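You operate a simulated robot arm through the tools that you are given. There is no shell and no other tool.

You are at the controls of a simulated robot arm. One attempt, no reset.

JOB
Scrub the grease off the glass plate, then polish the haze away.
Fine: soap the yellow sponge for the grease, take the purple cloth for the haze; both go back. What is to be rubbed or washed off counts as gone when no trace of it is left.

It is judged by the outcome, as a careful person would: the job done as asked, and still so three seconds after it is handed in. It fails if anything else is knocked over, pushed out of place, dropped, spilled or broken. Flat cloth is picked up by pressing the open fingertips on it (5 to 10 N) and closing them slowly along it; thin cloth reads only 2 to 8 mm in the jaws.

ROBOT AND FRAMES
A 7-joint arm with a two-finger parallel gripper, fixed in place. Base frame: the origin is at the foot of the arm, x ahead of it, y to its left, z up; the work surface is at about z = 900. Readings come in mm, degrees, newtons and seconds.
With the tool pointing down near the work surface it reaches from about 280 to 720 mm from the base axis. Its first joint turns from -166.0 to 166.0 degrees. Payload 3.43 kg.
The TCP is the grasp point between the finger pads, 30 mm short of the fingertips. In the tool frame z runs along the fingers and y along their closing line. The gripper opens to 94 mm. The fingers are 28 mm wide and 10 mm thick; the gripper's body (50 by 96 mm) begins 55 mm behind the TCP.
Orientation is told as [roll, pitch, yaw] about the base's x, y, z axes, in that order, counted from this pose: with the fingers straight down and closing along the base's y, the tool's x points along the base's -x, its y along +y and its z along -z.

CONTROLS
- The arm moves only by the tool servo_tool. Its argument "increments" is a list of rows, each a list of 7 numbers: the shift along the base's x, y, z in mm, then the turn, a rotation vector about the base's x, y, z in degrees, then the finger opening in mm, from 0 to 94. In form: [[tx, ty, tz, rx, ry, rz, grip], ...]. A call has 1 to 20 rows; each row is the pose to reach, as a shift and turn from the pose commanded when the call began. A row lasts 0.2 s, in which the tool goes at most 50 mm and 8.6 degrees; a call with a longer step from one row to the next is refused whole, and so is a gripper value outside its range. A pose out of reach is approached as far as the arm can. The call stops where the force on the tool passes 40 N (or 10 N more than at its start, if that is more) or the arm is blocked; 0.2 s more then pass. The fingers move at their own pace (about 108 mm/s each) and stop on an object; they squeeze with about 41 N. The grip force told is the motor's: it shows also when the fingers shut on nothing. Time passes only in rows, and 0.2 s behind the last, so rows that repeat a pose let the fingers close. It gives the time, the measured TCP pose, the force on the tool (base axes), the opening and the grip force at its end, in the units of the frame above (readings bear some noise), with the torque about the TCP (base axes, N m) and any sound that the robot's microphone picked up, and new pictures: "views" is both (left out), scene, wrist or none.
- Cameras (640 x 400 px; columns grow to the right, rows downward): "scene" is fixed at [48.7, 501.6, 1655.8]; the picture's right is [-0.90, -0.44, 0.00], its down [-0.29, 0.58, -0.76] and it looks along [0.34, -0.69, -0.65] (base axes); focal length 330 px, centre (320, 200). "wrist" rides on the gripper at [76, 14, -103] in the tool frame; the picture's right is [-0.18, 0.98, 0.00], its down [-0.75, -0.14, -0.64] and it looks along [-0.63, -0.12, 0.77] (tool axes); focal length 243 px, centre (320, 200). There is no depth. A picture from a camera that has moved, and an enlarged one, comes with that camera's place and axes in the base frame and with its lens.
- lift_body(by): slides the trunk up (or, below 0, down) by that many mm; the arm rides with it, the base frame stays. It gives what a move gives, with no picture.
- close_up(camera, box): a new picture of the part [left, top, right, bottom] of that camera's present view, enlarged. The clock stands still meanwhile.
- close_job(): hands the job in; it is judged then, once.

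Places have to be worked out from the pictures, the camera data and where the tool is seen. Open the gripper and draw the arm clear of the work before you hand the job in, unless the task says otherwise.

The tools are called after ">>>" by a JSON object that holds its "op" and its "data". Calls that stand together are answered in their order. servo_tool: Moves the arm, as the interface text tells. Its arguments: {"type":"object","properties":{"increments":{"type":"array"},"views":{"type":"string","enum":["both","scene","wrist","none"]}},"required":["increments"]} The other tools are called the same way: lift_body (by) slides the trunk up or down; close_up (camera, box) takes an enlarged picture of a part of a camera's view; close_job () hands the job in.

At the start:

```text
t: 0.0
eef_pos: [391.3, -123.5, 1194.9]
orientation: [0.0, 0.0, 0.0]
force: [0.3, 0.6, -0.4]
moment: [-0.01, 0.0, 0.02]
grip_width: 94.2
gripper_force: 0.0
trunk travel left (down, up): [-300.0, 290.0]
```

scene: 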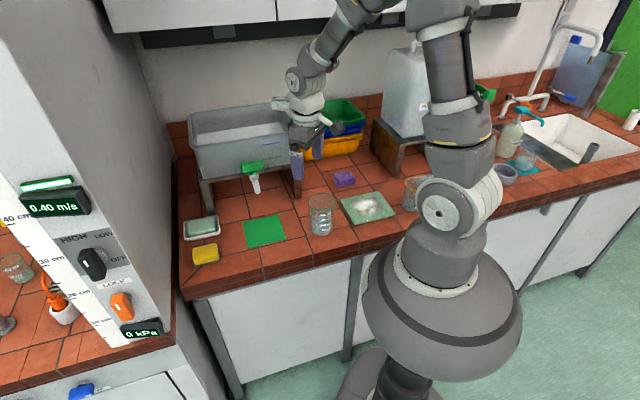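
wrist: 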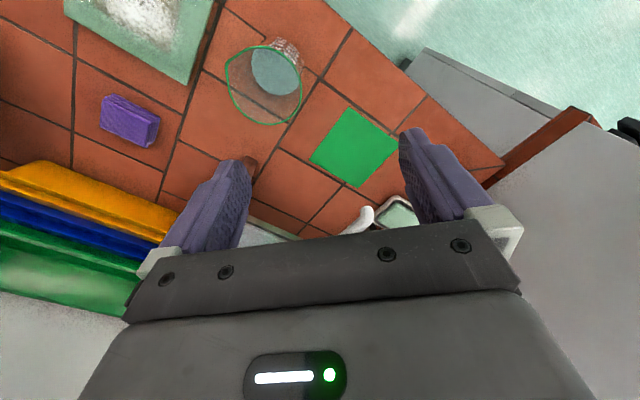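

I start by looking closer at the scene: the plate with haze, the yellow sponge, soap dish, purple item and the green square.

>>> {"op": "close_up", "data": {"camera": "scene", "box": [170, 170, 330, 270]}}

>>> {"op": "close_up", "data": {"camera": "scene", "box": [290, 150, 450, 250]}}

>>> {"op": "close_up", "data": {"camera": "scene", "box": [170, 80, 410, 230]}}

>>> {"op": "close_up", "data": {"camera": "scene", "box": [440, 60, 640, 185]}}

>>> {"op": "close_up", "data": {"camera": "wrist", "box": [0, 0, 320, 200]}}

```text
4.00 times, centred on (250, 220) of scene
camera zoom: at [48.7, 501.6, 1655.8], right [-0.9, -0.44, 0.0], down [-0.29, 0.58, -0.76], along [0.34, -0.69, -0.65], focal length 1320 px, centre (600, 120)
```

zoom: 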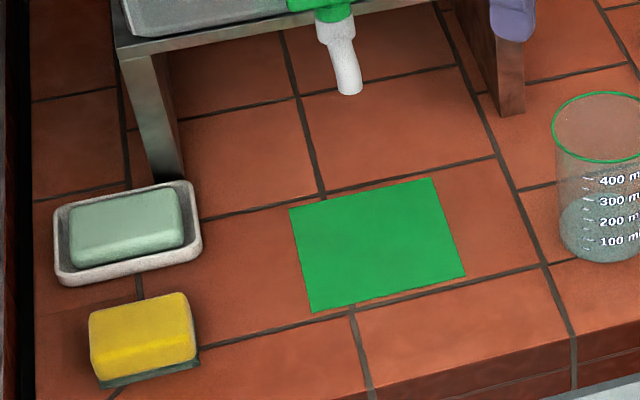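

```text
4.00 times, centred on (370, 200) of scene
camera zoom: at [48.7, 501.6, 1655.8], right [-0.9, -0.44, 0.0], down [-0.29, 0.58, -0.76], along [0.34, -0.69, -0.65], focal length 1320 px, centre (120, 200)
```

zoom: 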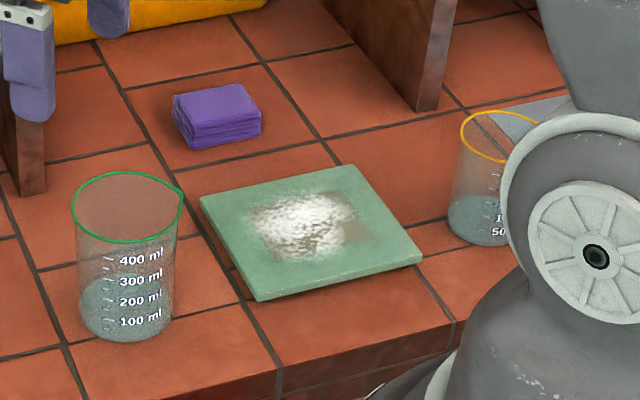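

```text
2.67 times, centred on (290, 155) of scene
camera zoom: at [48.7, 501.6, 1655.8], right [-0.9, -0.44, 0.0], down [-0.29, 0.58, -0.76], along [0.34, -0.69, -0.65], focal length 880 px, centre (400, 320)
```

zoom: 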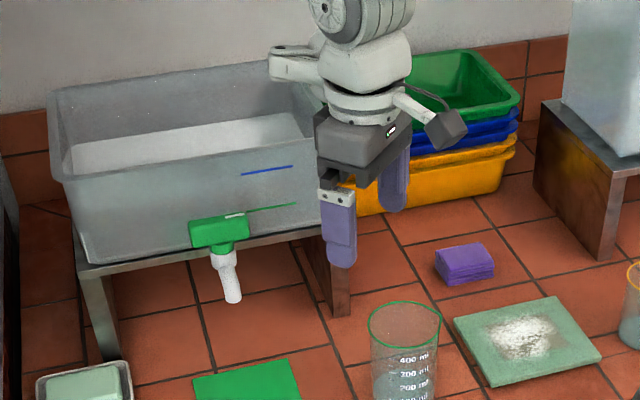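

```text
3.20 times, centred on (540, 122) of scene
camera zoom: at [48.7, 501.6, 1655.8], right [-0.9, -0.44, 0.0], down [-0.29, 0.58, -0.76], along [0.34, -0.69, -0.65], focal length 1056 px, centre (-384, 448)
```

zoom: 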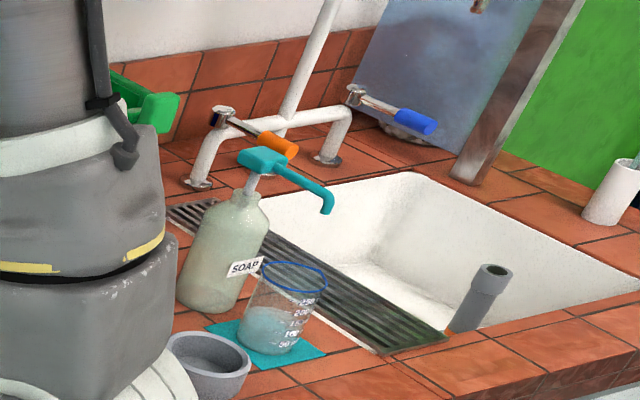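

```text
2.00 times, centred on (160, 100) of wrist
camera zoom: at [314.7, -108.2, 1295.9], right [0.18, 0.98, 0.0], down [0.75, -0.14, 0.64], along [0.63, -0.12, -0.77], focal length 485 px, centre (640, 400)
```

zoom: 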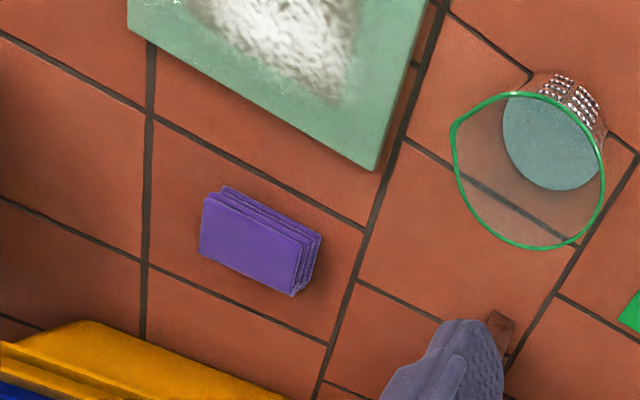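

The counter runs at roughly 45° to my base axes: I put the plate near (280,-335), the purple cloth near (408,-430), the yellow sponge near (622,85) and the soap bar near (707,8). I move sideways at height so that the wrist camera can view the sponge and soap.

>>> {"op": "servo_tool", "data": {"increments": [[10, 40, 0, 0, 0, 0, 94], [20, 80, 0, 0, 0, 0, 94], [30, 120, 0, 0, 0, 0, 94], [40, 160, 0, 0, 0, 0, 94], [50, 200, 0, 0, 0, 0, 94]], "views": "both"}}

```text
t: 1.2
eef_pos: [441.8, 76.1, 1195.2]
orientation: [0.0, 0.1, 0.0]
force: [0.6, 0.1, 0.6]
moment: [-0.04, -0.01, 0.04]
grip_width: 93.7
gripper_force: 0.1
trunk travel left (down, up): [-300.0, 290.0]
camera wrist: at [364.6, 91.7, 1296.9], right [0.18, 0.98, 0.0], down [0.75, -0.14, 0.64], along [0.63, -0.12, -0.77], focal length 243 px, centre (320, 200)
```

scene: 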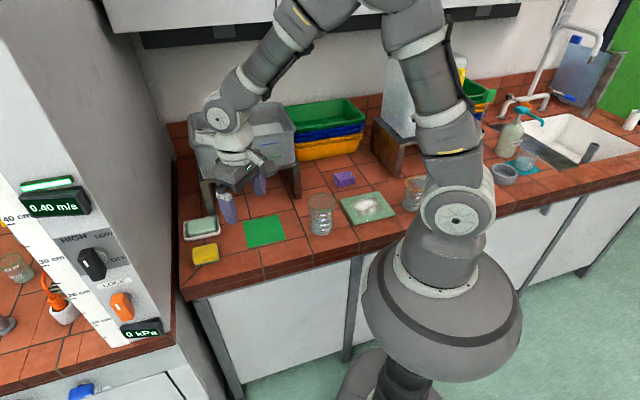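
wrist: 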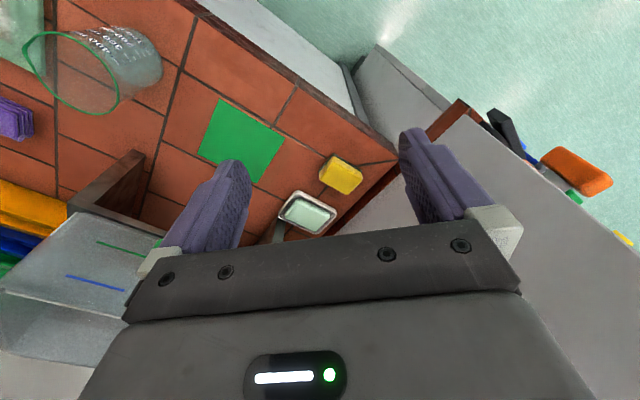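

The wrist view now shows the sponge and soap; both readings agree with the scene estimate. I enlarge them.

>>> {"op": "close_up", "data": {"camera": "wrist", "box": [240, 130, 400, 230]}}

>>> {"op": "close_up", "data": {"camera": "scene", "box": [170, 170, 330, 270]}}

>>> {"op": "close_up", "data": {"camera": "scene", "box": [330, 170, 430, 232]}}

```text
4.00 times, centred on (320, 180) of wrist
camera zoom: at [364.6, 91.7, 1296.9], right [0.18, 0.98, 0.0], down [0.75, -0.14, 0.64], along [0.63, -0.12, -0.77], focal length 970 px, centre (320, 280)
```

zoom: 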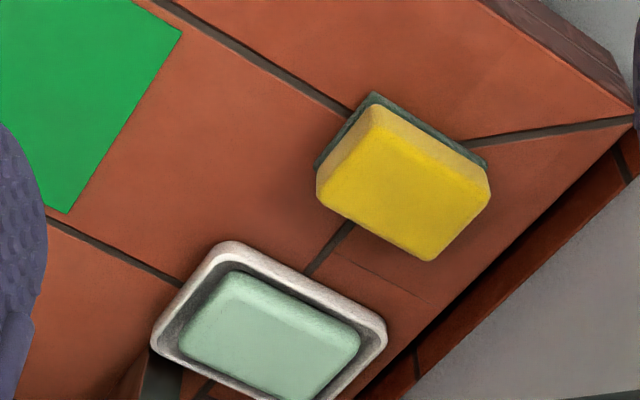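

```text
4.00 times, centred on (250, 220) of scene
camera zoom: at [48.7, 501.6, 1655.8], right [-0.9, -0.44, 0.0], down [-0.29, 0.58, -0.76], along [0.34, -0.69, -0.65], focal length 1320 px, centre (600, 120)
```

zoom: 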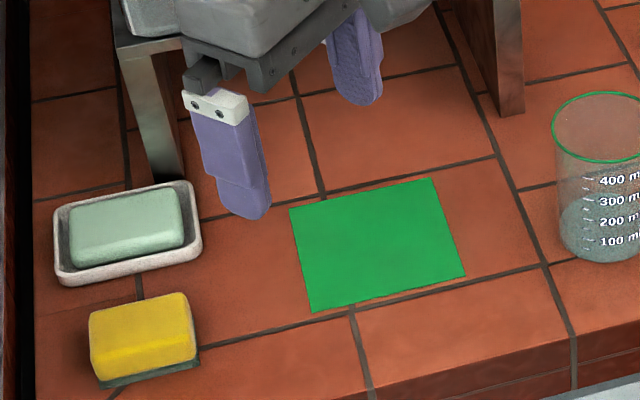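

```text
6.40 times, centred on (380, 201) of scene
camera zoom: at [48.7, 501.6, 1655.8], right [-0.9, -0.44, 0.0], down [-0.29, 0.58, -0.76], along [0.34, -0.69, -0.65], focal length 2112 px, centre (-64, 194)
```

zoom: 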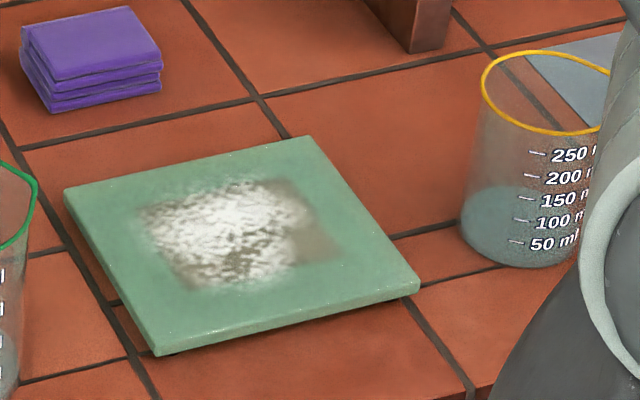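

The sponge is about 67×48 mm, with its long side at 45° (direction (0.7,0.7)), centred near (624,82); the soap dish is centred near (706,-2). I turn the tool +45° to close across the sponge's short side and go above it at a safe height.

>>> {"op": "servo_tool", "data": {"increments": [[25, 0, -10, 0, 0, 7.5, 94], [50, 0, -20, 0, 0, 15, 94], [80, 2, -30, 0, 0, 22.5, 94], [110, 3, -40, 0, 0, 30, 94], [140, 4, -50, 0, 0, 37.5, 94], [160, 5, -60, 0, 0, 45, 94], [180, 6, -80, 0, 0, 45, 94]], "views": "both"}}

```text
t: 2.8
eef_pos: [620.7, 84.5, 1113.5]
orientation: [0.1, -0.1, 45.1]
force: [0.1, -0.2, -0.3]
moment: [0.03, 0.06, -0.05]
grip_width: 94.3
gripper_force: 0.1
trunk travel left (down, up): [-300.0, 290.0]
camera wrist: at [557.1, 40.3, 1215.0], right [-0.57, 0.82, 0.0], down [0.63, 0.43, 0.64], along [0.53, 0.36, -0.77], focal length 243 px, centre (320, 200)
```

scene: 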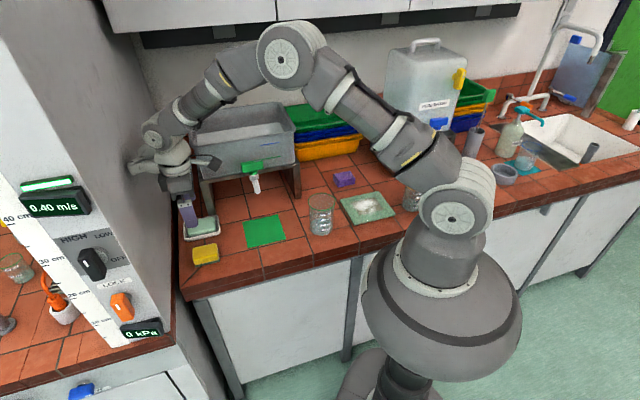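
wrist: 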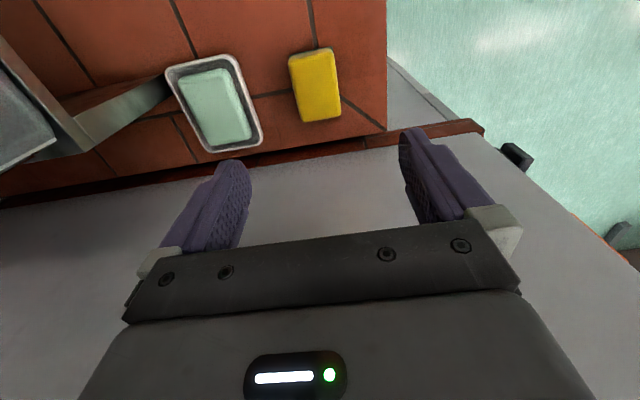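

The tool is above the sponge with the right yaw. I check the wrist's clearance from the hood wall and the sponge's alignment.

>>> {"op": "close_up", "data": {"camera": "scene", "box": [100, 90, 260, 190]}}

>>> {"op": "close_up", "data": {"camera": "wrist", "box": [140, 20, 400, 182]}}

>>> {"op": "close_up", "data": {"camera": "scene", "box": [160, 180, 260, 242]}}

```text
4.00 times, centred on (180, 140) of scene
camera zoom: at [48.7, 501.6, 1655.8], right [-0.9, -0.44, 0.0], down [-0.29, 0.58, -0.76], along [0.34, -0.69, -0.65], focal length 1320 px, centre (880, 440)
```

zoom: 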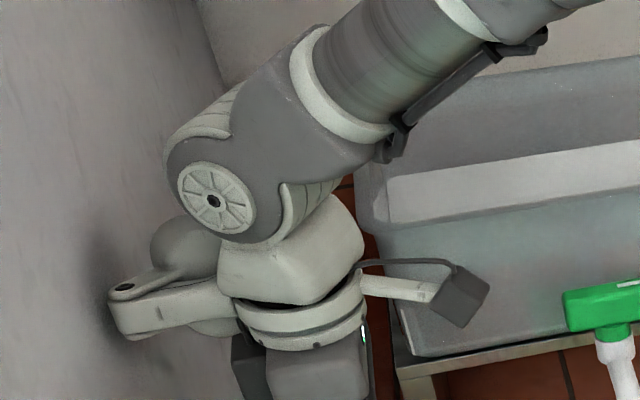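

```text
2.46 times, centred on (270, 101) of wrist
camera zoom: at [557.1, 40.3, 1215.0], right [-0.57, 0.82, 0.0], down [0.63, 0.43, 0.64], along [0.53, 0.36, -0.77], focal length 597 px, centre (443, 444)
```

zoom: 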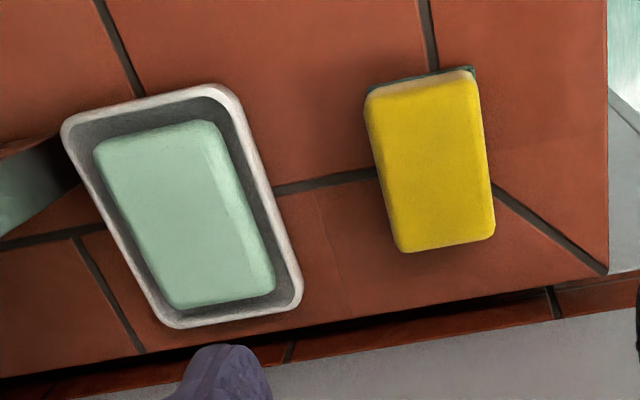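

```text
6.40 times, centred on (210, 211) of scene
camera zoom: at [48.7, 501.6, 1655.8], right [-0.9, -0.44, 0.0], down [-0.29, 0.58, -0.76], along [0.34, -0.69, -0.65], focal length 2112 px, centre (1024, 130)
```

zoom: 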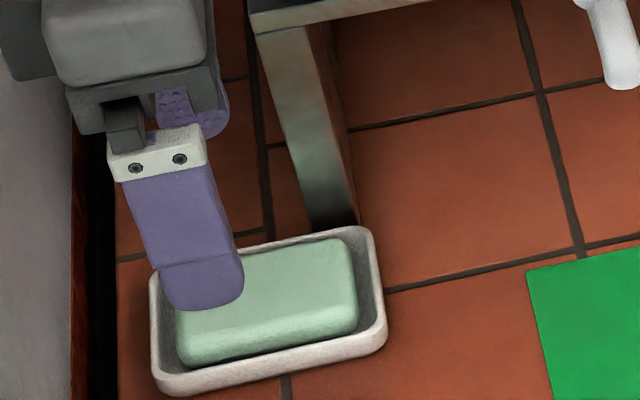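

The flange has a bracket opposite the camera that currently points at the hood wall with roughly 10 mm spare, but a straight descent keeps that gap. I refine the sponge centre to about (624.5,82.4) and descend partway, checking forces.

>>> {"op": "servo_tool", "data": {"increments": [[2, -1, -25, 0, 0, 0, 94], [3, -1, -50, 0, 0, 0, 94], [3, -1, -75, 0, 0, 0, 94], [3, -1, -100, 0, 0, 0, 94], [3, -1, -120, 0, 0, 0, 94], [3, -1, -120, 0, 0, 0, 94]], "views": "both"}}

```text
t: 4.2
eef_pos: [623.6, 83.9, 993.4]
orientation: [-0.1, 0.0, 45.0]
force: [0.4, 0.0, 0.4]
moment: [0.04, -0.04, 0.0]
grip_width: 93.8
gripper_force: 0.0
trunk travel left (down, up): [-300.0, 290.0]
camera wrist: at [559.9, 39.8, 1094.8], right [-0.57, 0.82, 0.0], down [0.63, 0.43, 0.64], along [0.53, 0.36, -0.77], focal length 243 px, centre (320, 200)
```

scene: 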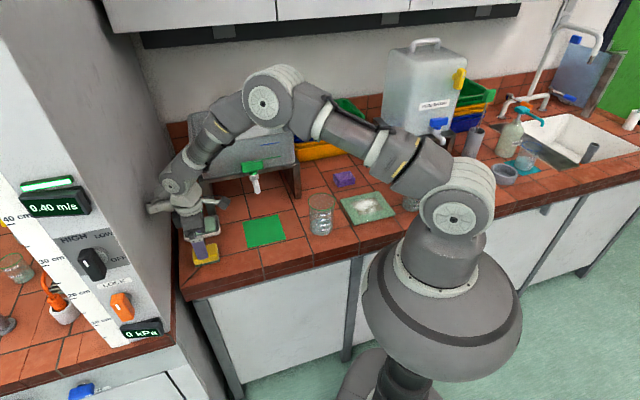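
wrist: 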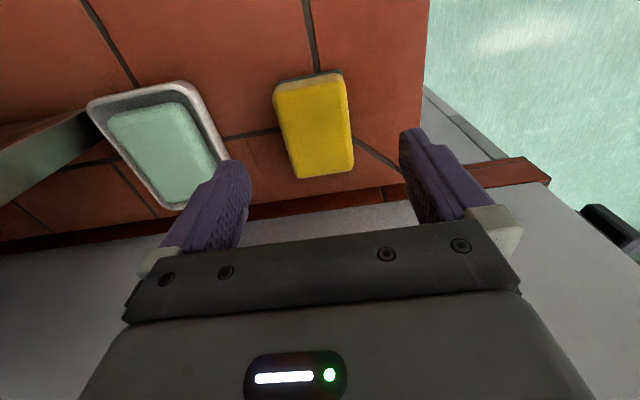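

The measured TCP is (623.6,83.9,993). I enlarge the wrist view to fix the sponge centre and height before the final descent.

>>> {"op": "close_up", "data": {"camera": "wrist", "box": [220, 40, 412, 160]}}

>>> {"op": "close_up", "data": {"camera": "scene", "box": [150, 180, 250, 280]}}

```text
3.33 times, centred on (316, 100) of wrist
camera zoom: at [559.9, 39.8, 1094.8], right [-0.57, 0.82, 0.0], down [0.63, 0.43, 0.64], along [0.53, 0.36, -0.77], focal length 809 px, centre (333, 533)
```

zoom: 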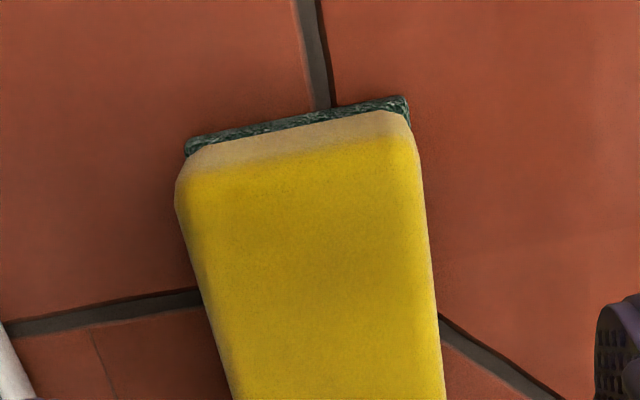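

```text
4.00 times, centred on (200, 230) of scene
camera zoom: at [48.7, 501.6, 1655.8], right [-0.9, -0.44, 0.0], down [-0.29, 0.58, -0.76], along [0.34, -0.69, -0.65], focal length 1320 px, centre (800, 80)
```

zoom: 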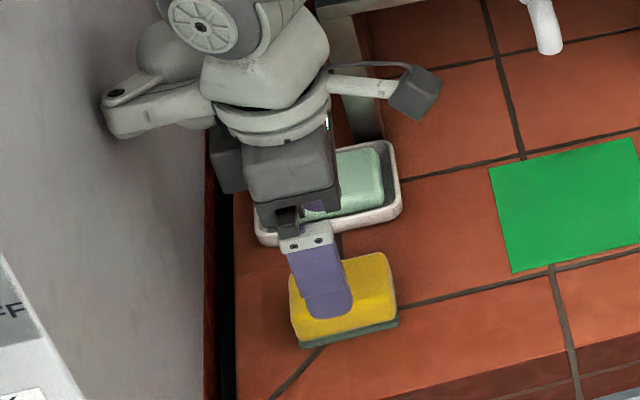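

The sponge is about 70×50 mm, its axis lies ~3 mm further along (0.7,-0.7). I shift by (2,-2), descend so fingertips are ~12 mm above the counter, and then close in steps.

>>> {"op": "servo_tool", "data": {"increments": [[2, -2, -15, 0, 0, 0, 94], [2, -2, -30, 0, 0, 0, 94], [2, -2, -42, 0, 0, 0, 94], [2, -2, -50, 0, 0, 0, 94], [2, -2, -50, 0, 0, 0, 94]], "views": "both"}}

```text
t: 5.4
eef_pos: [626.2, 80.2, 943.2]
orientation: [0.0, -0.1, 45.0]
force: [-0.5, 1.2, -0.1]
moment: [0.02, 0.04, -0.01]
grip_width: 94.1
gripper_force: 0.0
trunk travel left (down, up): [-300.0, 290.0]
camera wrist: at [561.5, 36.4, 1044.9], right [-0.57, 0.82, 0.0], down [0.63, 0.43, 0.64], along [0.53, 0.36, -0.77], focal length 243 px, centre (320, 200)
```

scene: 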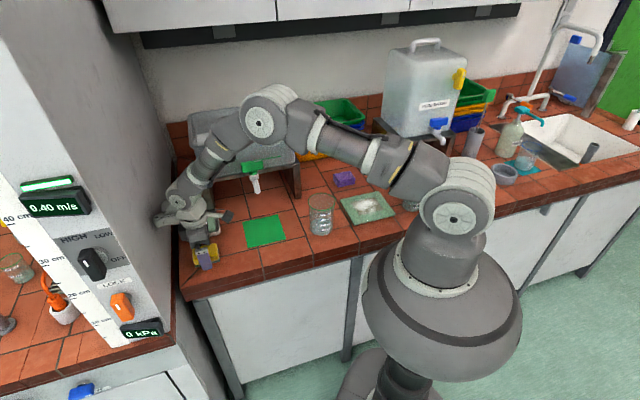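
wrist: 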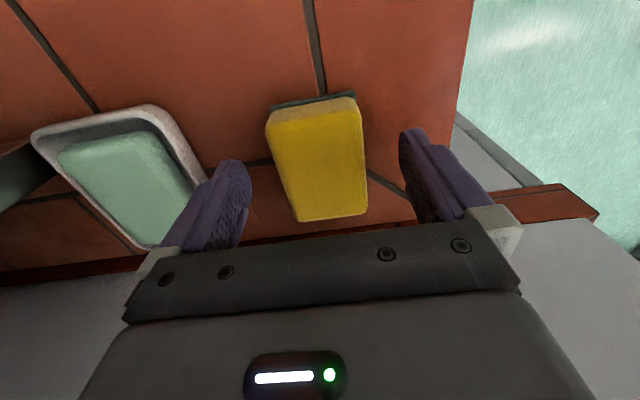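

The sponge sits between the fingers. I close slowly in steps.

>>> {"op": "servo_tool", "data": {"increments": [[0, 0, 0, 0, 0, 0, 70], [0, 0, 0, 0, 0, 0, 55], [0, 0, 0, 0, 0, 0, 50], [0, 0, 0, 0, 0, 0, 46], [0, 0, 0, 0, 0, 0, 42], [0, 0, 0, 0, 0, 0, 42]], "views": "both"}}

```text
t: 6.8
eef_pos: [625.9, 79.3, 943.0]
orientation: [0.0, 0.0, 45.0]
force: [0.3, 0.1, 0.7]
moment: [-0.03, -0.01, 0.0]
grip_width: 48.6
gripper_force: 40.4
trunk travel left (down, up): [-300.0, 290.0]
camera wrist: at [561.6, 36.5, 1045.1], right [-0.57, 0.82, 0.0], down [0.63, 0.43, 0.64], along [0.53, 0.36, -0.77], focal length 243 px, centre (320, 200)
```

scene: 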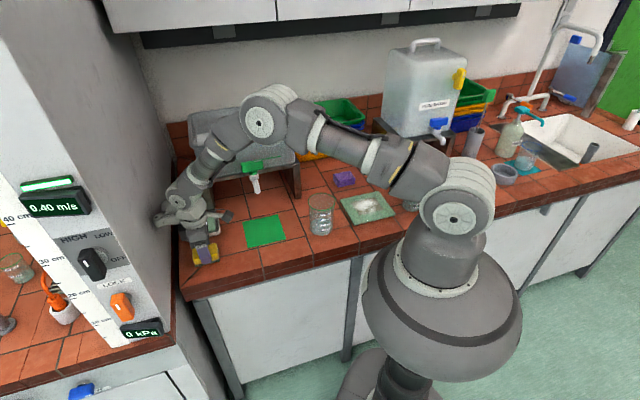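
wrist: 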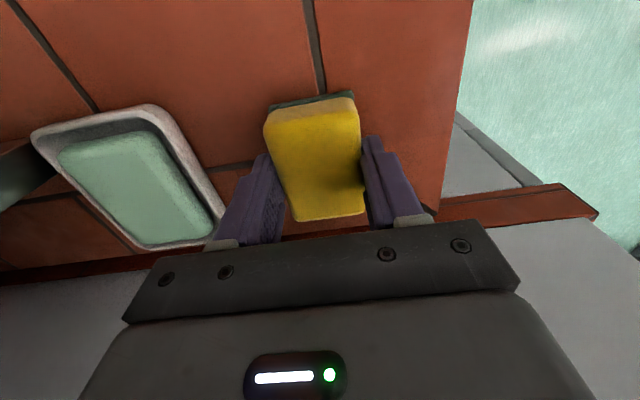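

The sponge is held (48.6 mm, 40 N). I lift it straight up 60 mm and look at the soap dish and tank clearances.

>>> {"op": "servo_tool", "data": {"increments": [[0, 0, 10, 0, 0, 0, 42], [0, 0, 25, 0, 0, 0, 42], [0, 0, 45, 0, 0, 0, 42], [0, 0, 65, 0, 0, 0, 42], [0, 0, 65, 0, 0, 0, 42]], "views": "both"}}

>>> {"op": "close_up", "data": {"camera": "scene", "box": [150, 160, 270, 260]}}

>>> {"op": "close_up", "data": {"camera": "wrist", "box": [0, 60, 320, 260]}}

```text
t: 8.0
eef_pos: [625.7, 81.5, 1009.1]
orientation: [0.0, 0.0, 45.1]
force: [0.9, 0.4, -0.3]
moment: [0.0, -0.02, -0.04]
grip_width: 48.6
gripper_force: 40.7
trunk travel left (down, up): [-300.0, 290.0]
camera wrist: at [562.0, 37.8, 1110.8], right [-0.57, 0.82, 0.0], down [0.63, 0.43, 0.64], along [0.53, 0.36, -0.77], focal length 243 px, centre (320, 200)
```

scene: 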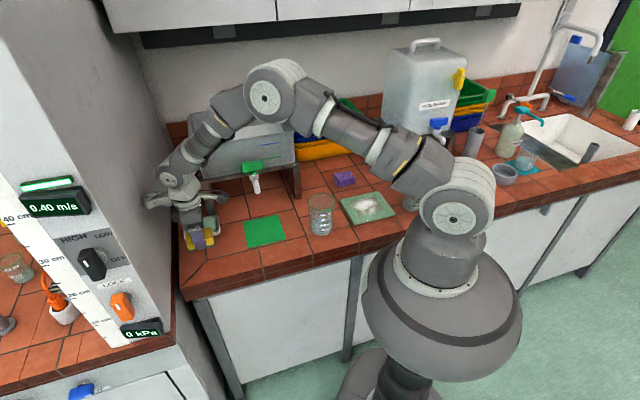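
wrist: 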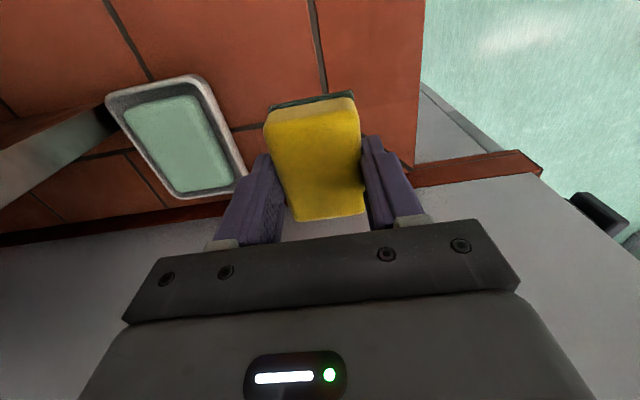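

```text
4.00 times, centred on (210, 210) of scene
camera zoom: at [48.7, 501.6, 1655.8], right [-0.9, -0.44, 0.0], down [-0.29, 0.58, -0.76], along [0.34, -0.69, -0.65], focal length 1320 px, centre (760, 160)
```

zoom: 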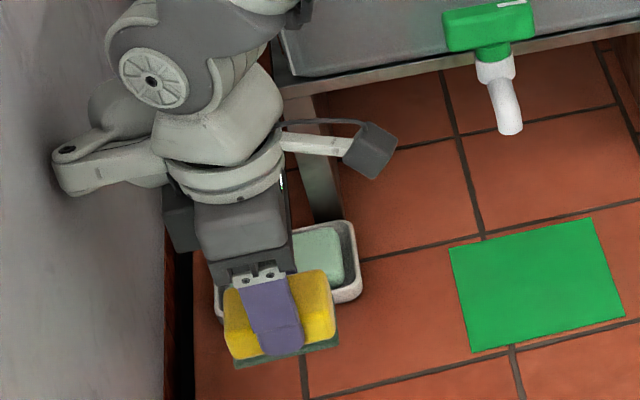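

```text
2.00 times, centred on (160, 160) of wrist
camera zoom: at [562.0, 37.8, 1110.8], right [-0.57, 0.82, 0.0], down [0.63, 0.43, 0.64], along [0.53, 0.36, -0.77], focal length 485 px, centre (640, 280)
```

zoom: 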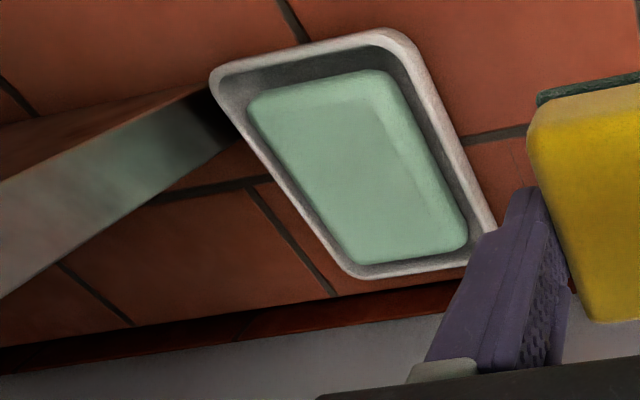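

Clearances look fine if I keep the tool about 8 mm short of the soap's centre line (tank front at ~570 along (0.7,-0.7), gripper body would end at ~543). I move level along the wall to above the soap at about (697,0).

>>> {"op": "servo_tool", "data": {"increments": [[15, -17, 0, 0, 0, 0, 42], [33, -37, 0, 0, 0, 0, 42], [50, -57, 0, 0, 0, 0, 42], [65, -73, 0, 0, 0, 0, 42], [70, -80, 0, 0, 0, 0, 42], [70, -80, 0, 0, 0, 0, 42]], "views": "both"}}

>>> {"op": "close_up", "data": {"camera": "scene", "box": [140, 130, 280, 250]}}

```text
t: 9.4
eef_pos: [697.5, 1.1, 1012.3]
orientation: [0.0, -0.1, 45.0]
force: [-1.7, -0.1, -0.5]
moment: [0.0, 0.02, 0.01]
grip_width: 48.6
gripper_force: 40.9
trunk travel left (down, up): [-300.0, 290.0]
camera wrist: at [632.7, -42.8, 1112.6], right [-0.57, 0.82, 0.0], down [0.63, 0.43, 0.64], along [0.53, 0.36, -0.77], focal length 243 px, centre (320, 200)
```

scene: 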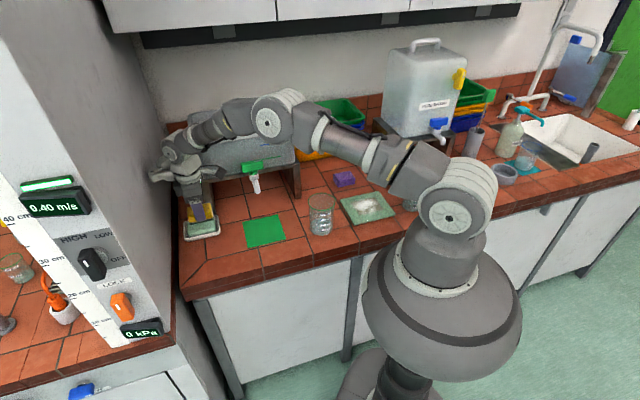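
wrist: 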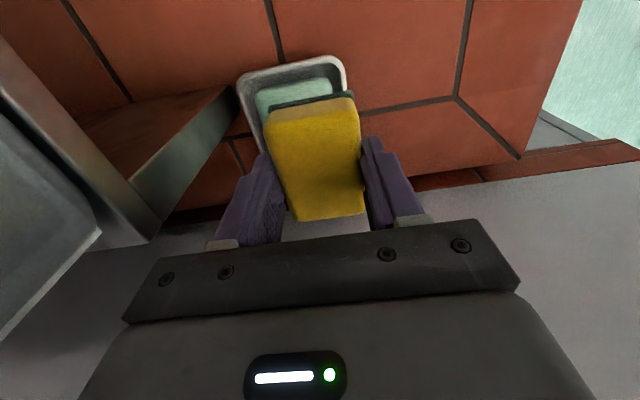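

```text
3.33 times, centred on (210, 190) of scene
camera zoom: at [48.7, 501.6, 1655.8], right [-0.9, -0.44, 0.0], down [-0.29, 0.58, -0.76], along [0.34, -0.69, -0.65], focal length 1100 px, centre (687, 233)
```

zoom: 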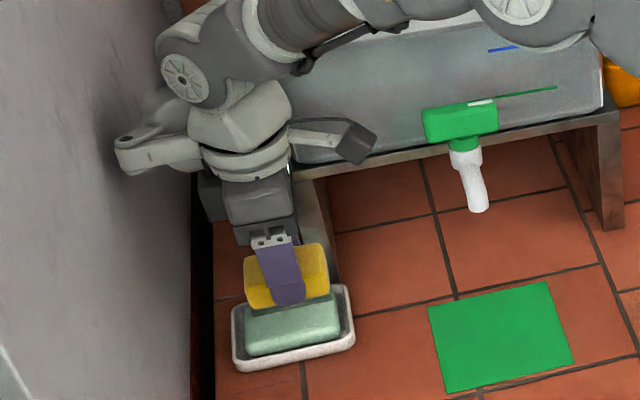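

The sponge is over the soap with about 28 mm clearance to the tank stand. I descend gently and watch for contact force.

>>> {"op": "servo_tool", "data": {"increments": [[0, 0, -12, 0, 0, 0, 42], [0, 0, -22, 0, 0, 0, 42], [0, 0, -30, 0, 0, 0, 42], [0, 0, -34, 0, 0, 0, 42], [0, 0, -34, 0, 0, 0, 42]], "views": "scene"}}

>>> {"op": "close_up", "data": {"camera": "scene", "box": [160, 170, 260, 250]}}

```text
t: 10.6
eef_pos: [696.2, 1.4, 974.6]
orientation: [-0.1, 0.1, 45.0]
force: [0.2, 0.6, 0.0]
moment: [-0.03, 0.0, 0.02]
grip_width: 48.5
gripper_force: 41.0
trunk travel left (down, up): [-300.0, 290.0]
```

scene: 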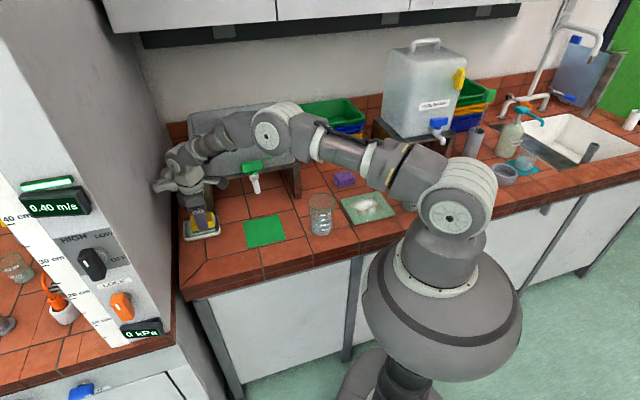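

```text
5.00 times, centred on (210, 210) of scene
camera zoom: at [48.7, 501.6, 1655.8], right [-0.9, -0.44, 0.0], down [-0.29, 0.58, -0.76], along [0.34, -0.69, -0.65], focal length 1650 px, centre (870, 150)
```

zoom: 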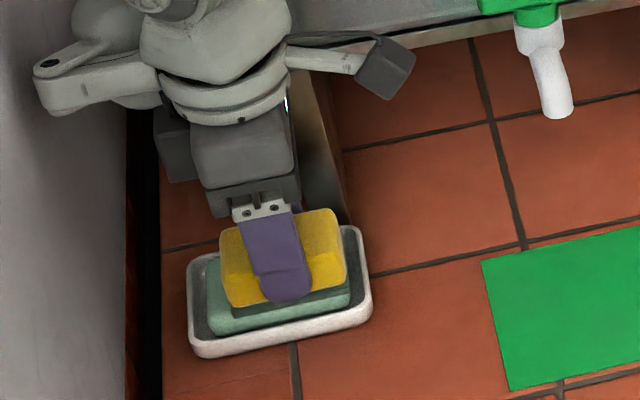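

The sponge is just above the soap with no contact yet. I continue down in 2 mm steps.

>>> {"op": "servo_tool", "data": {"increments": [[0, 0, -2, 0, 0, 0, 42], [0, 0, -4, 0, 0, 0, 42], [0, 0, -6, 0, 0, 0, 42], [0, 0, -6, 0, 0, 0, 42]], "views": "none"}}

```text
t: 11.6
eef_pos: [696.4, -0.4, 969.5]
orientation: [0.0, 0.1, 45.0]
force: [-0.4, 0.4, -0.2]
moment: [-0.03, -0.01, 0.02]
grip_width: 48.4
gripper_force: 40.9
trunk travel left (down, up): [-300.0, 290.0]
```

No contact yet at TCP z≈969.5; I go down further in small steps.

>>> {"op": "servo_tool", "data": {"increments": [[0, 0, -2, 0, 0, 0, 42], [0, 0, -4, 0, 0, 0, 42], [0, 0, -5, 0, 0, 0, 42], [0, 0, -5, 0, 0, 0, 42]], "views": "none"}}

```text
t: 12.6
eef_pos: [696.4, 0.2, 968.9]
orientation: [-0.2, -0.2, 45.1]
force: [3.1, 0.5, 30.6]
moment: [-0.21, 0.08, 0.03]
grip_width: 48.5
gripper_force: 40.4
trunk travel left (down, up): [-300.0, 290.0]
```

Contact now, 30 N is more than needed. I ease up ~3 mm to reach about 8–10 N and rub the sponge to and fro on the soap.

>>> {"op": "servo_tool", "data": {"increments": [[0, 0, 3, 0, 0, 0, 42], [-3, -3, 3, 0, 0, 0, 42], [-6, -6, 3, 0, 0, 0, 42], [-3, -3, 3, 0, 0, 0, 42], [0, 0, 3, 0, 0, 0, 42], [3, 3, 3, 0, 0, 0, 42], [0, 0, 3, 0, 0, 0, 42], [-3, -3, 3, 0, 0, 0, 42], [-6, -6, 3, 0, 0, 0, 42], [-3, -3, 3, 0, 0, 0, 42], [0, 0, 3, 0, 0, 0, 42], [3, -3, 3, 0, 0, 0, 42], [0, 0, 3, 0, 0, 0, 42]], "views": "both"}}

>>> {"op": "close_up", "data": {"camera": "scene", "box": [160, 170, 260, 250]}}

```text
t: 15.4
eef_pos: [695.3, 0.8, 968.0]
orientation: [0.1, 0.0, 44.9]
force: [0.4, -0.8, 5.3]
moment: [-0.06, -0.05, -0.02]
grip_width: 48.2
gripper_force: 41.2
trunk travel left (down, up): [-300.0, 290.0]
camera wrist: at [631.4, -43.5, 1069.2], right [-0.56, 0.83, 0.0], down [0.63, 0.43, 0.64], along [0.53, 0.36, -0.77], focal length 243 px, centre (320, 200)
```

scene: 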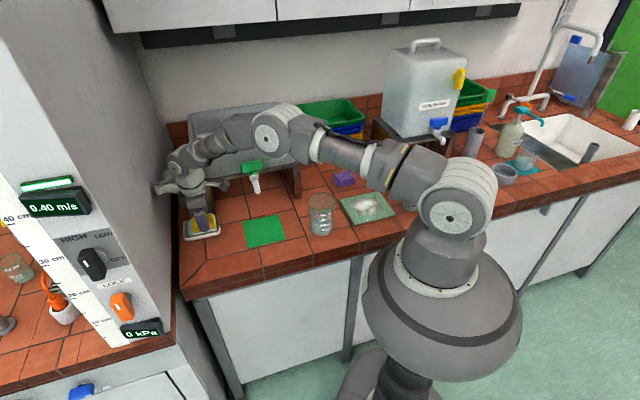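
wrist: 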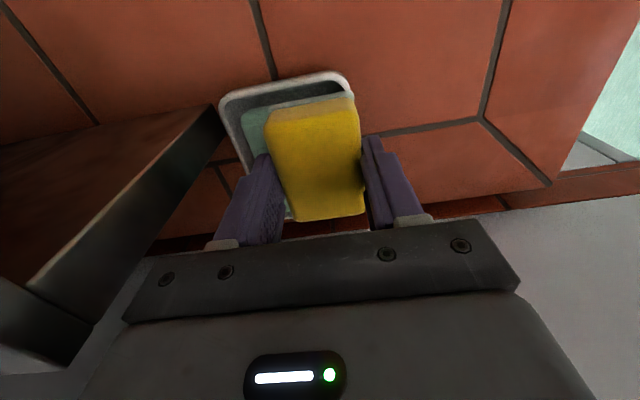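

```text
5.00 times, centred on (210, 210) of scene
camera zoom: at [48.7, 501.6, 1655.8], right [-0.9, -0.44, 0.0], down [-0.29, 0.58, -0.76], along [0.34, -0.69, -0.65], focal length 1650 px, centre (870, 150)
```

zoom: 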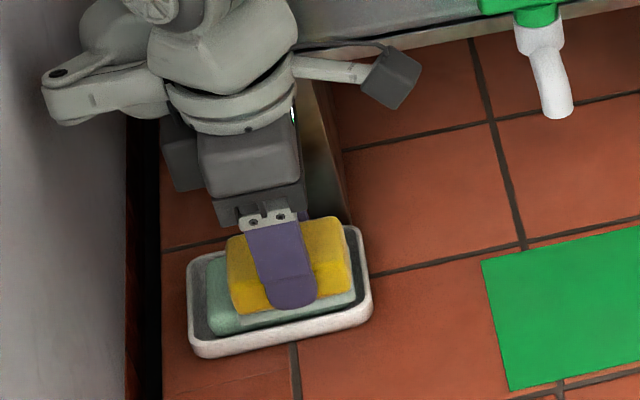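

The sponge's lower edge now looks whitish (lather), and the dish did not move. I zoom in, and rub a few more strokes to be sure.

>>> {"op": "servo_tool", "data": {"increments": [[0, 0, -0.5, 0, 0, 0, 42], [-4, -4, -0.5, 0, 0, 0, 42], [-8, -8, -0.5, 0, 0, 0, 42], [-4, -4, -0.5, 0, 0, 0, 42], [0, 0, -0.5, 0, 0, 0, 42], [3, 3, -0.5, 0, 0, 0, 42], [5, 1, -0.5, 0, 0, 0, 42], [1, -3, -0.5, 0, 0, 0, 42], [-3, -7, -0.5, 0, 0, 0, 42], [-6, -6, -0.5, 0, 0, 0, 42], [-3, -3, -0.5, 0, 0, 0, 42], [0, 0, -0.5, 0, 0, 0, 42], [0, 0, 10, 0, 0, 0, 42], [0, 0, 25, 0, 0, 0, 42], [0, 0, 45, 0, 0, 0, 42], [0, 0, 45, 0, 0, 0, 42]], "views": "both"}}

>>> {"op": "close_up", "data": {"camera": "scene", "box": [160, 170, 260, 250]}}

>>> {"op": "close_up", "data": {"camera": "wrist", "box": [200, 60, 400, 185]}}

```text
t: 18.8
eef_pos: [697.1, -0.5, 1011.3]
orientation: [0.0, 0.0, 44.9]
force: [-0.5, 0.6, -1.5]
moment: [-0.03, -0.01, -0.03]
grip_width: 48.7
gripper_force: 40.7
trunk travel left (down, up): [-300.0, 290.0]
camera wrist: at [631.6, -43.6, 1113.5], right [-0.57, 0.82, 0.0], down [0.63, 0.43, 0.64], along [0.53, 0.36, -0.77], focal length 243 px, centre (320, 200)
```

scene: 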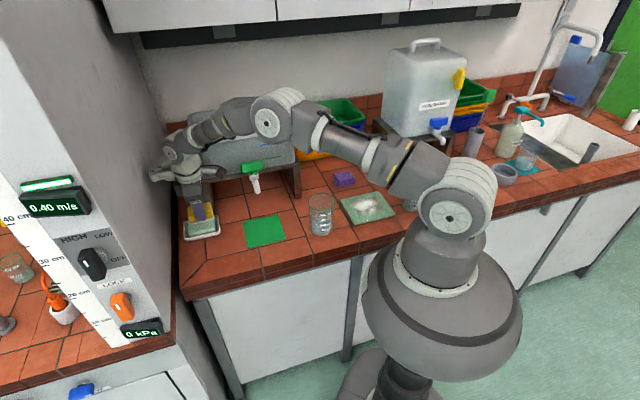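
wrist: 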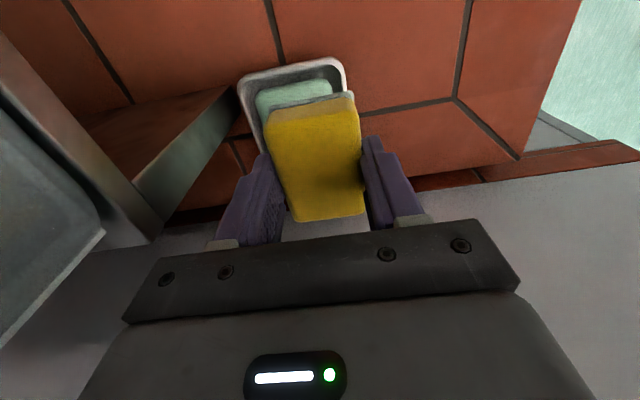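

```text
5.00 times, centred on (210, 210) of scene
camera zoom: at [48.7, 501.6, 1655.8], right [-0.9, -0.44, 0.0], down [-0.29, 0.58, -0.76], along [0.34, -0.69, -0.65], focal length 1650 px, centre (870, 150)
```

zoom: 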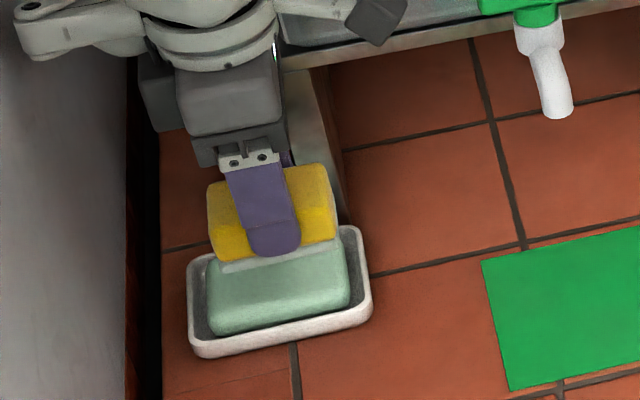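

```text
3.20 times, centred on (300, 122) of wrist
camera zoom: at [631.6, -43.6, 1113.5], right [-0.57, 0.82, 0.0], down [0.63, 0.43, 0.64], along [0.53, 0.36, -0.77], focal length 776 px, centre (384, 448)
```

zoom: 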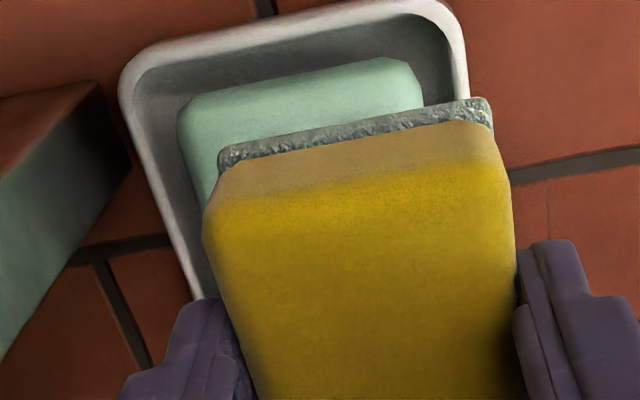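

The scouring pad is now covered in lather, so the sponge is soaped. I lift back away from the wall and swing high over the beaker to a viewing pose in front of the plate, turning the tool to -45° on the way.

>>> {"op": "servo_tool", "data": {"increments": [[-30, 0, 20, 0, 0, -7, 42], [-65, 0, 40, 0, 0, -14, 42], [-100, 0, 60, 0, 0, -21, 42], [-140, -10, 80, 0, 0, -28, 42], [-175, -30, 100, 0, 0, -35, 42], [-205, -60, 117, 0, 0, -42, 42], [-235, -95, 117, 0, 0, -49, 42], [-270, -130, 117, 0, 0, -56, 42], [-305, -165, 117, 0, 0, -63, 42], [-340, -200, 117, 0, 0, -70, 42], [-375, -235, 117, 0, 0, -77, 42], [-410, -260, 117, 0, 0, -84, 42], [-445, -280, 117, 0, 0, -90, 42], [-476, -290, 117, 0, 0, -90, 42], [-476, -290, 117, 0, 0, -90, 42]], "views": "both"}}

>>> {"op": "close_up", "data": {"camera": "wrist", "box": [200, 60, 440, 210]}}

```text
t: 22.0
eef_pos: [218.3, -288.9, 1128.3]
orientation: [0.0, 0.1, -45.0]
force: [0.8, -0.9, -0.6]
moment: [0.0, 0.01, -0.02]
grip_width: 48.4
gripper_force: 40.8
trunk travel left (down, up): [-300.0, 290.0]
camera wrist: at [174.7, -225.6, 1230.8], right [0.83, 0.56, 0.0], down [0.43, -0.63, 0.64], along [0.36, -0.53, -0.77], focal length 243 px, centre (320, 200)
```

scene: 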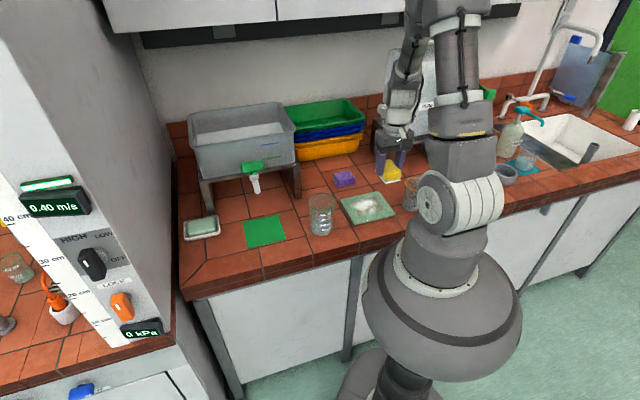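
wrist: 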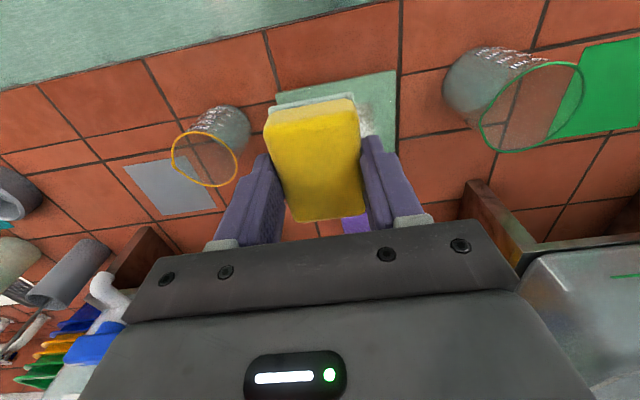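

```text
2.67 times, centred on (320, 135) of wrist
camera zoom: at [174.7, -225.6, 1230.8], right [0.83, 0.56, 0.0], down [0.43, -0.63, 0.64], along [0.36, -0.53, -0.77], focal length 647 px, centre (320, 373)
```

zoom: 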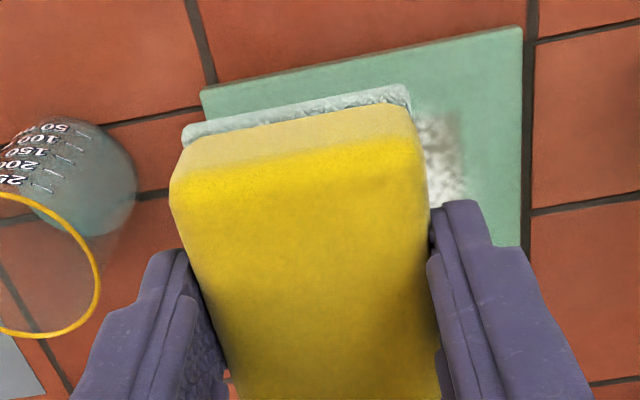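

The held sponge hides part of the wrist view, so I use the scene camera to map the plate and its dirt patch.

>>> {"op": "close_up", "data": {"camera": "scene", "box": [330, 180, 410, 230]}}

>>> {"op": "close_up", "data": {"camera": "scene", "box": [300, 120, 460, 240]}}

```text
8.00 times, centred on (370, 205) of scene
camera zoom: at [48.7, 501.6, 1655.8], right [-0.9, -0.44, 0.0], down [-0.29, 0.58, -0.76], along [0.34, -0.69, -0.65], focal length 2641 px, centre (-80, 160)
```

zoom: 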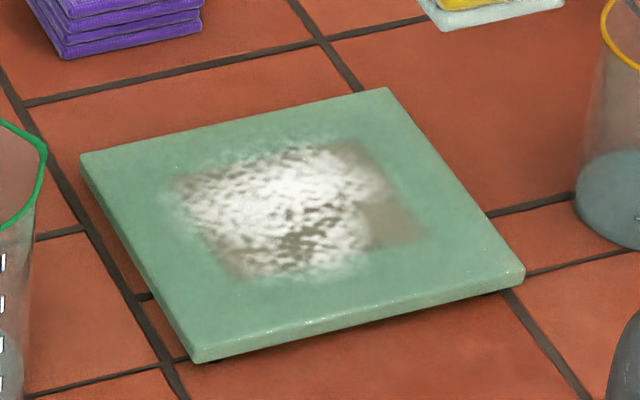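

```text
3.33 times, centred on (380, 180) of scene
camera zoom: at [48.7, 501.6, 1655.8], right [-0.9, -0.44, 0.0], down [-0.29, 0.58, -0.76], along [0.34, -0.69, -0.65], focal length 1100 px, centre (120, 267)
```

zoom: 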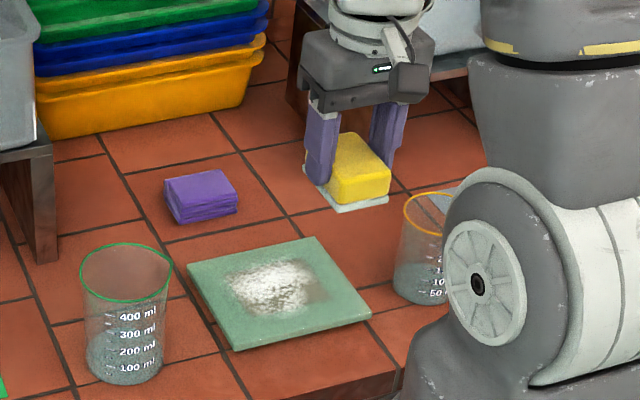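

Plate: centre ≈(282,-336), 150×130 mm, edges along the 45° directions; dirt patch ≈85×70 mm centred ≈(282,-337). I move over the patch centre and descend to just above the plate.

>>> {"op": "servo_tool", "data": {"increments": [[31, -23, 0, 0, 0, 0, 42], [62, -47, 0, 0, 0, 0, 42], [62, -47, -40, 0, 0, 0, 42], [62, -47, -80, 0, 0, 0, 42], [62, -47, -115, 0, 0, 0, 42], [62, -47, -140, 0, 0, 0, 42], [62, -47, -160, 0, 0, 0, 42], [62, -47, -160, 0, 0, 0, 42]], "views": "both"}}

>>> {"op": "close_up", "data": {"camera": "scene", "box": [320, 140, 432, 230]}}

```text
t: 23.8
eef_pos: [281.3, -336.2, 969.5]
orientation: [0.0, 0.0, -45.0]
force: [-1.5, -0.2, 0.4]
moment: [0.01, 0.0, -0.03]
grip_width: 48.6
gripper_force: 41.2
trunk travel left (down, up): [-300.0, 290.0]
camera wrist: at [237.6, -272.2, 1070.2], right [0.82, 0.57, 0.0], down [0.43, -0.63, 0.64], along [0.36, -0.53, -0.77], focal length 243 px, centre (320, 200)
```

scene: 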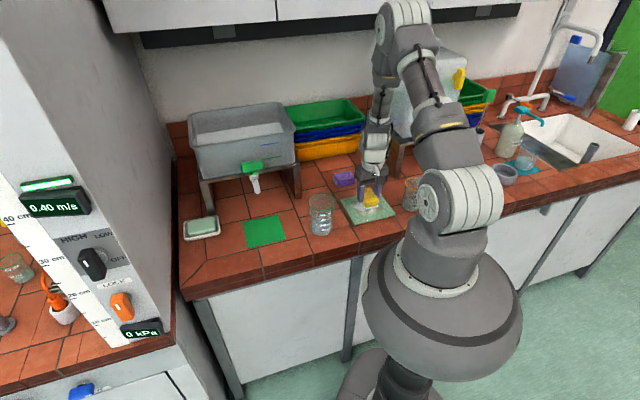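
wrist: 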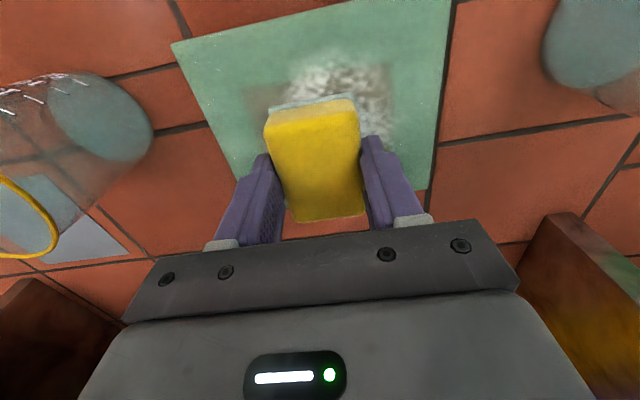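

```text
4.44 times, centred on (376, 185) of scene
camera zoom: at [48.7, 501.6, 1655.8], right [-0.9, -0.44, 0.0], down [-0.29, 0.58, -0.76], along [0.34, -0.69, -0.65], focal length 1467 px, centre (71, 267)
```

zoom: 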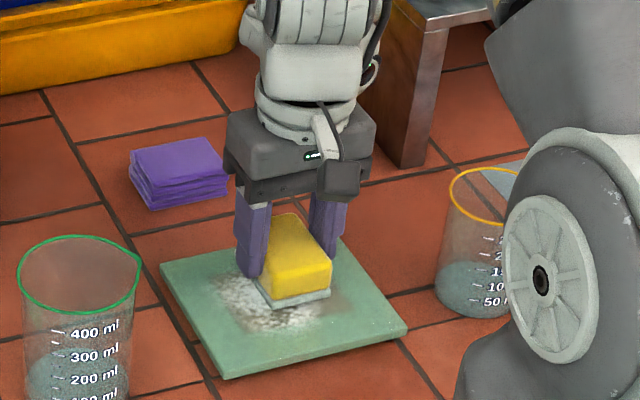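

The sponge hovers over the patch. I lower in small steps to find contact.

>>> {"op": "servo_tool", "data": {"increments": [[0, 0, -8, 0, 0, 0, 42], [0, 0, -14, 0, 0, 0, 42], [0, 0, -16, 0, 0, 0, 42], [0, 0, -17, 0, 0, 0, 42], [0, 0, -17, 0, 0, 0, 42]], "views": "none"}}

```text
t: 24.5
eef_pos: [281.0, -337.3, 959.7]
orientation: [0.0, -0.4, -45.0]
force: [-4.7, 6.7, 30.0]
moment: [0.62, 0.5, 0.05]
grip_width: 48.6
gripper_force: 41.1
trunk travel left (down, up): [-300.0, 290.0]
stopped in row 3: the force on the tool passed its limit at 45 N (the readings are from after the stop); the commanded pose is now the measured one
```

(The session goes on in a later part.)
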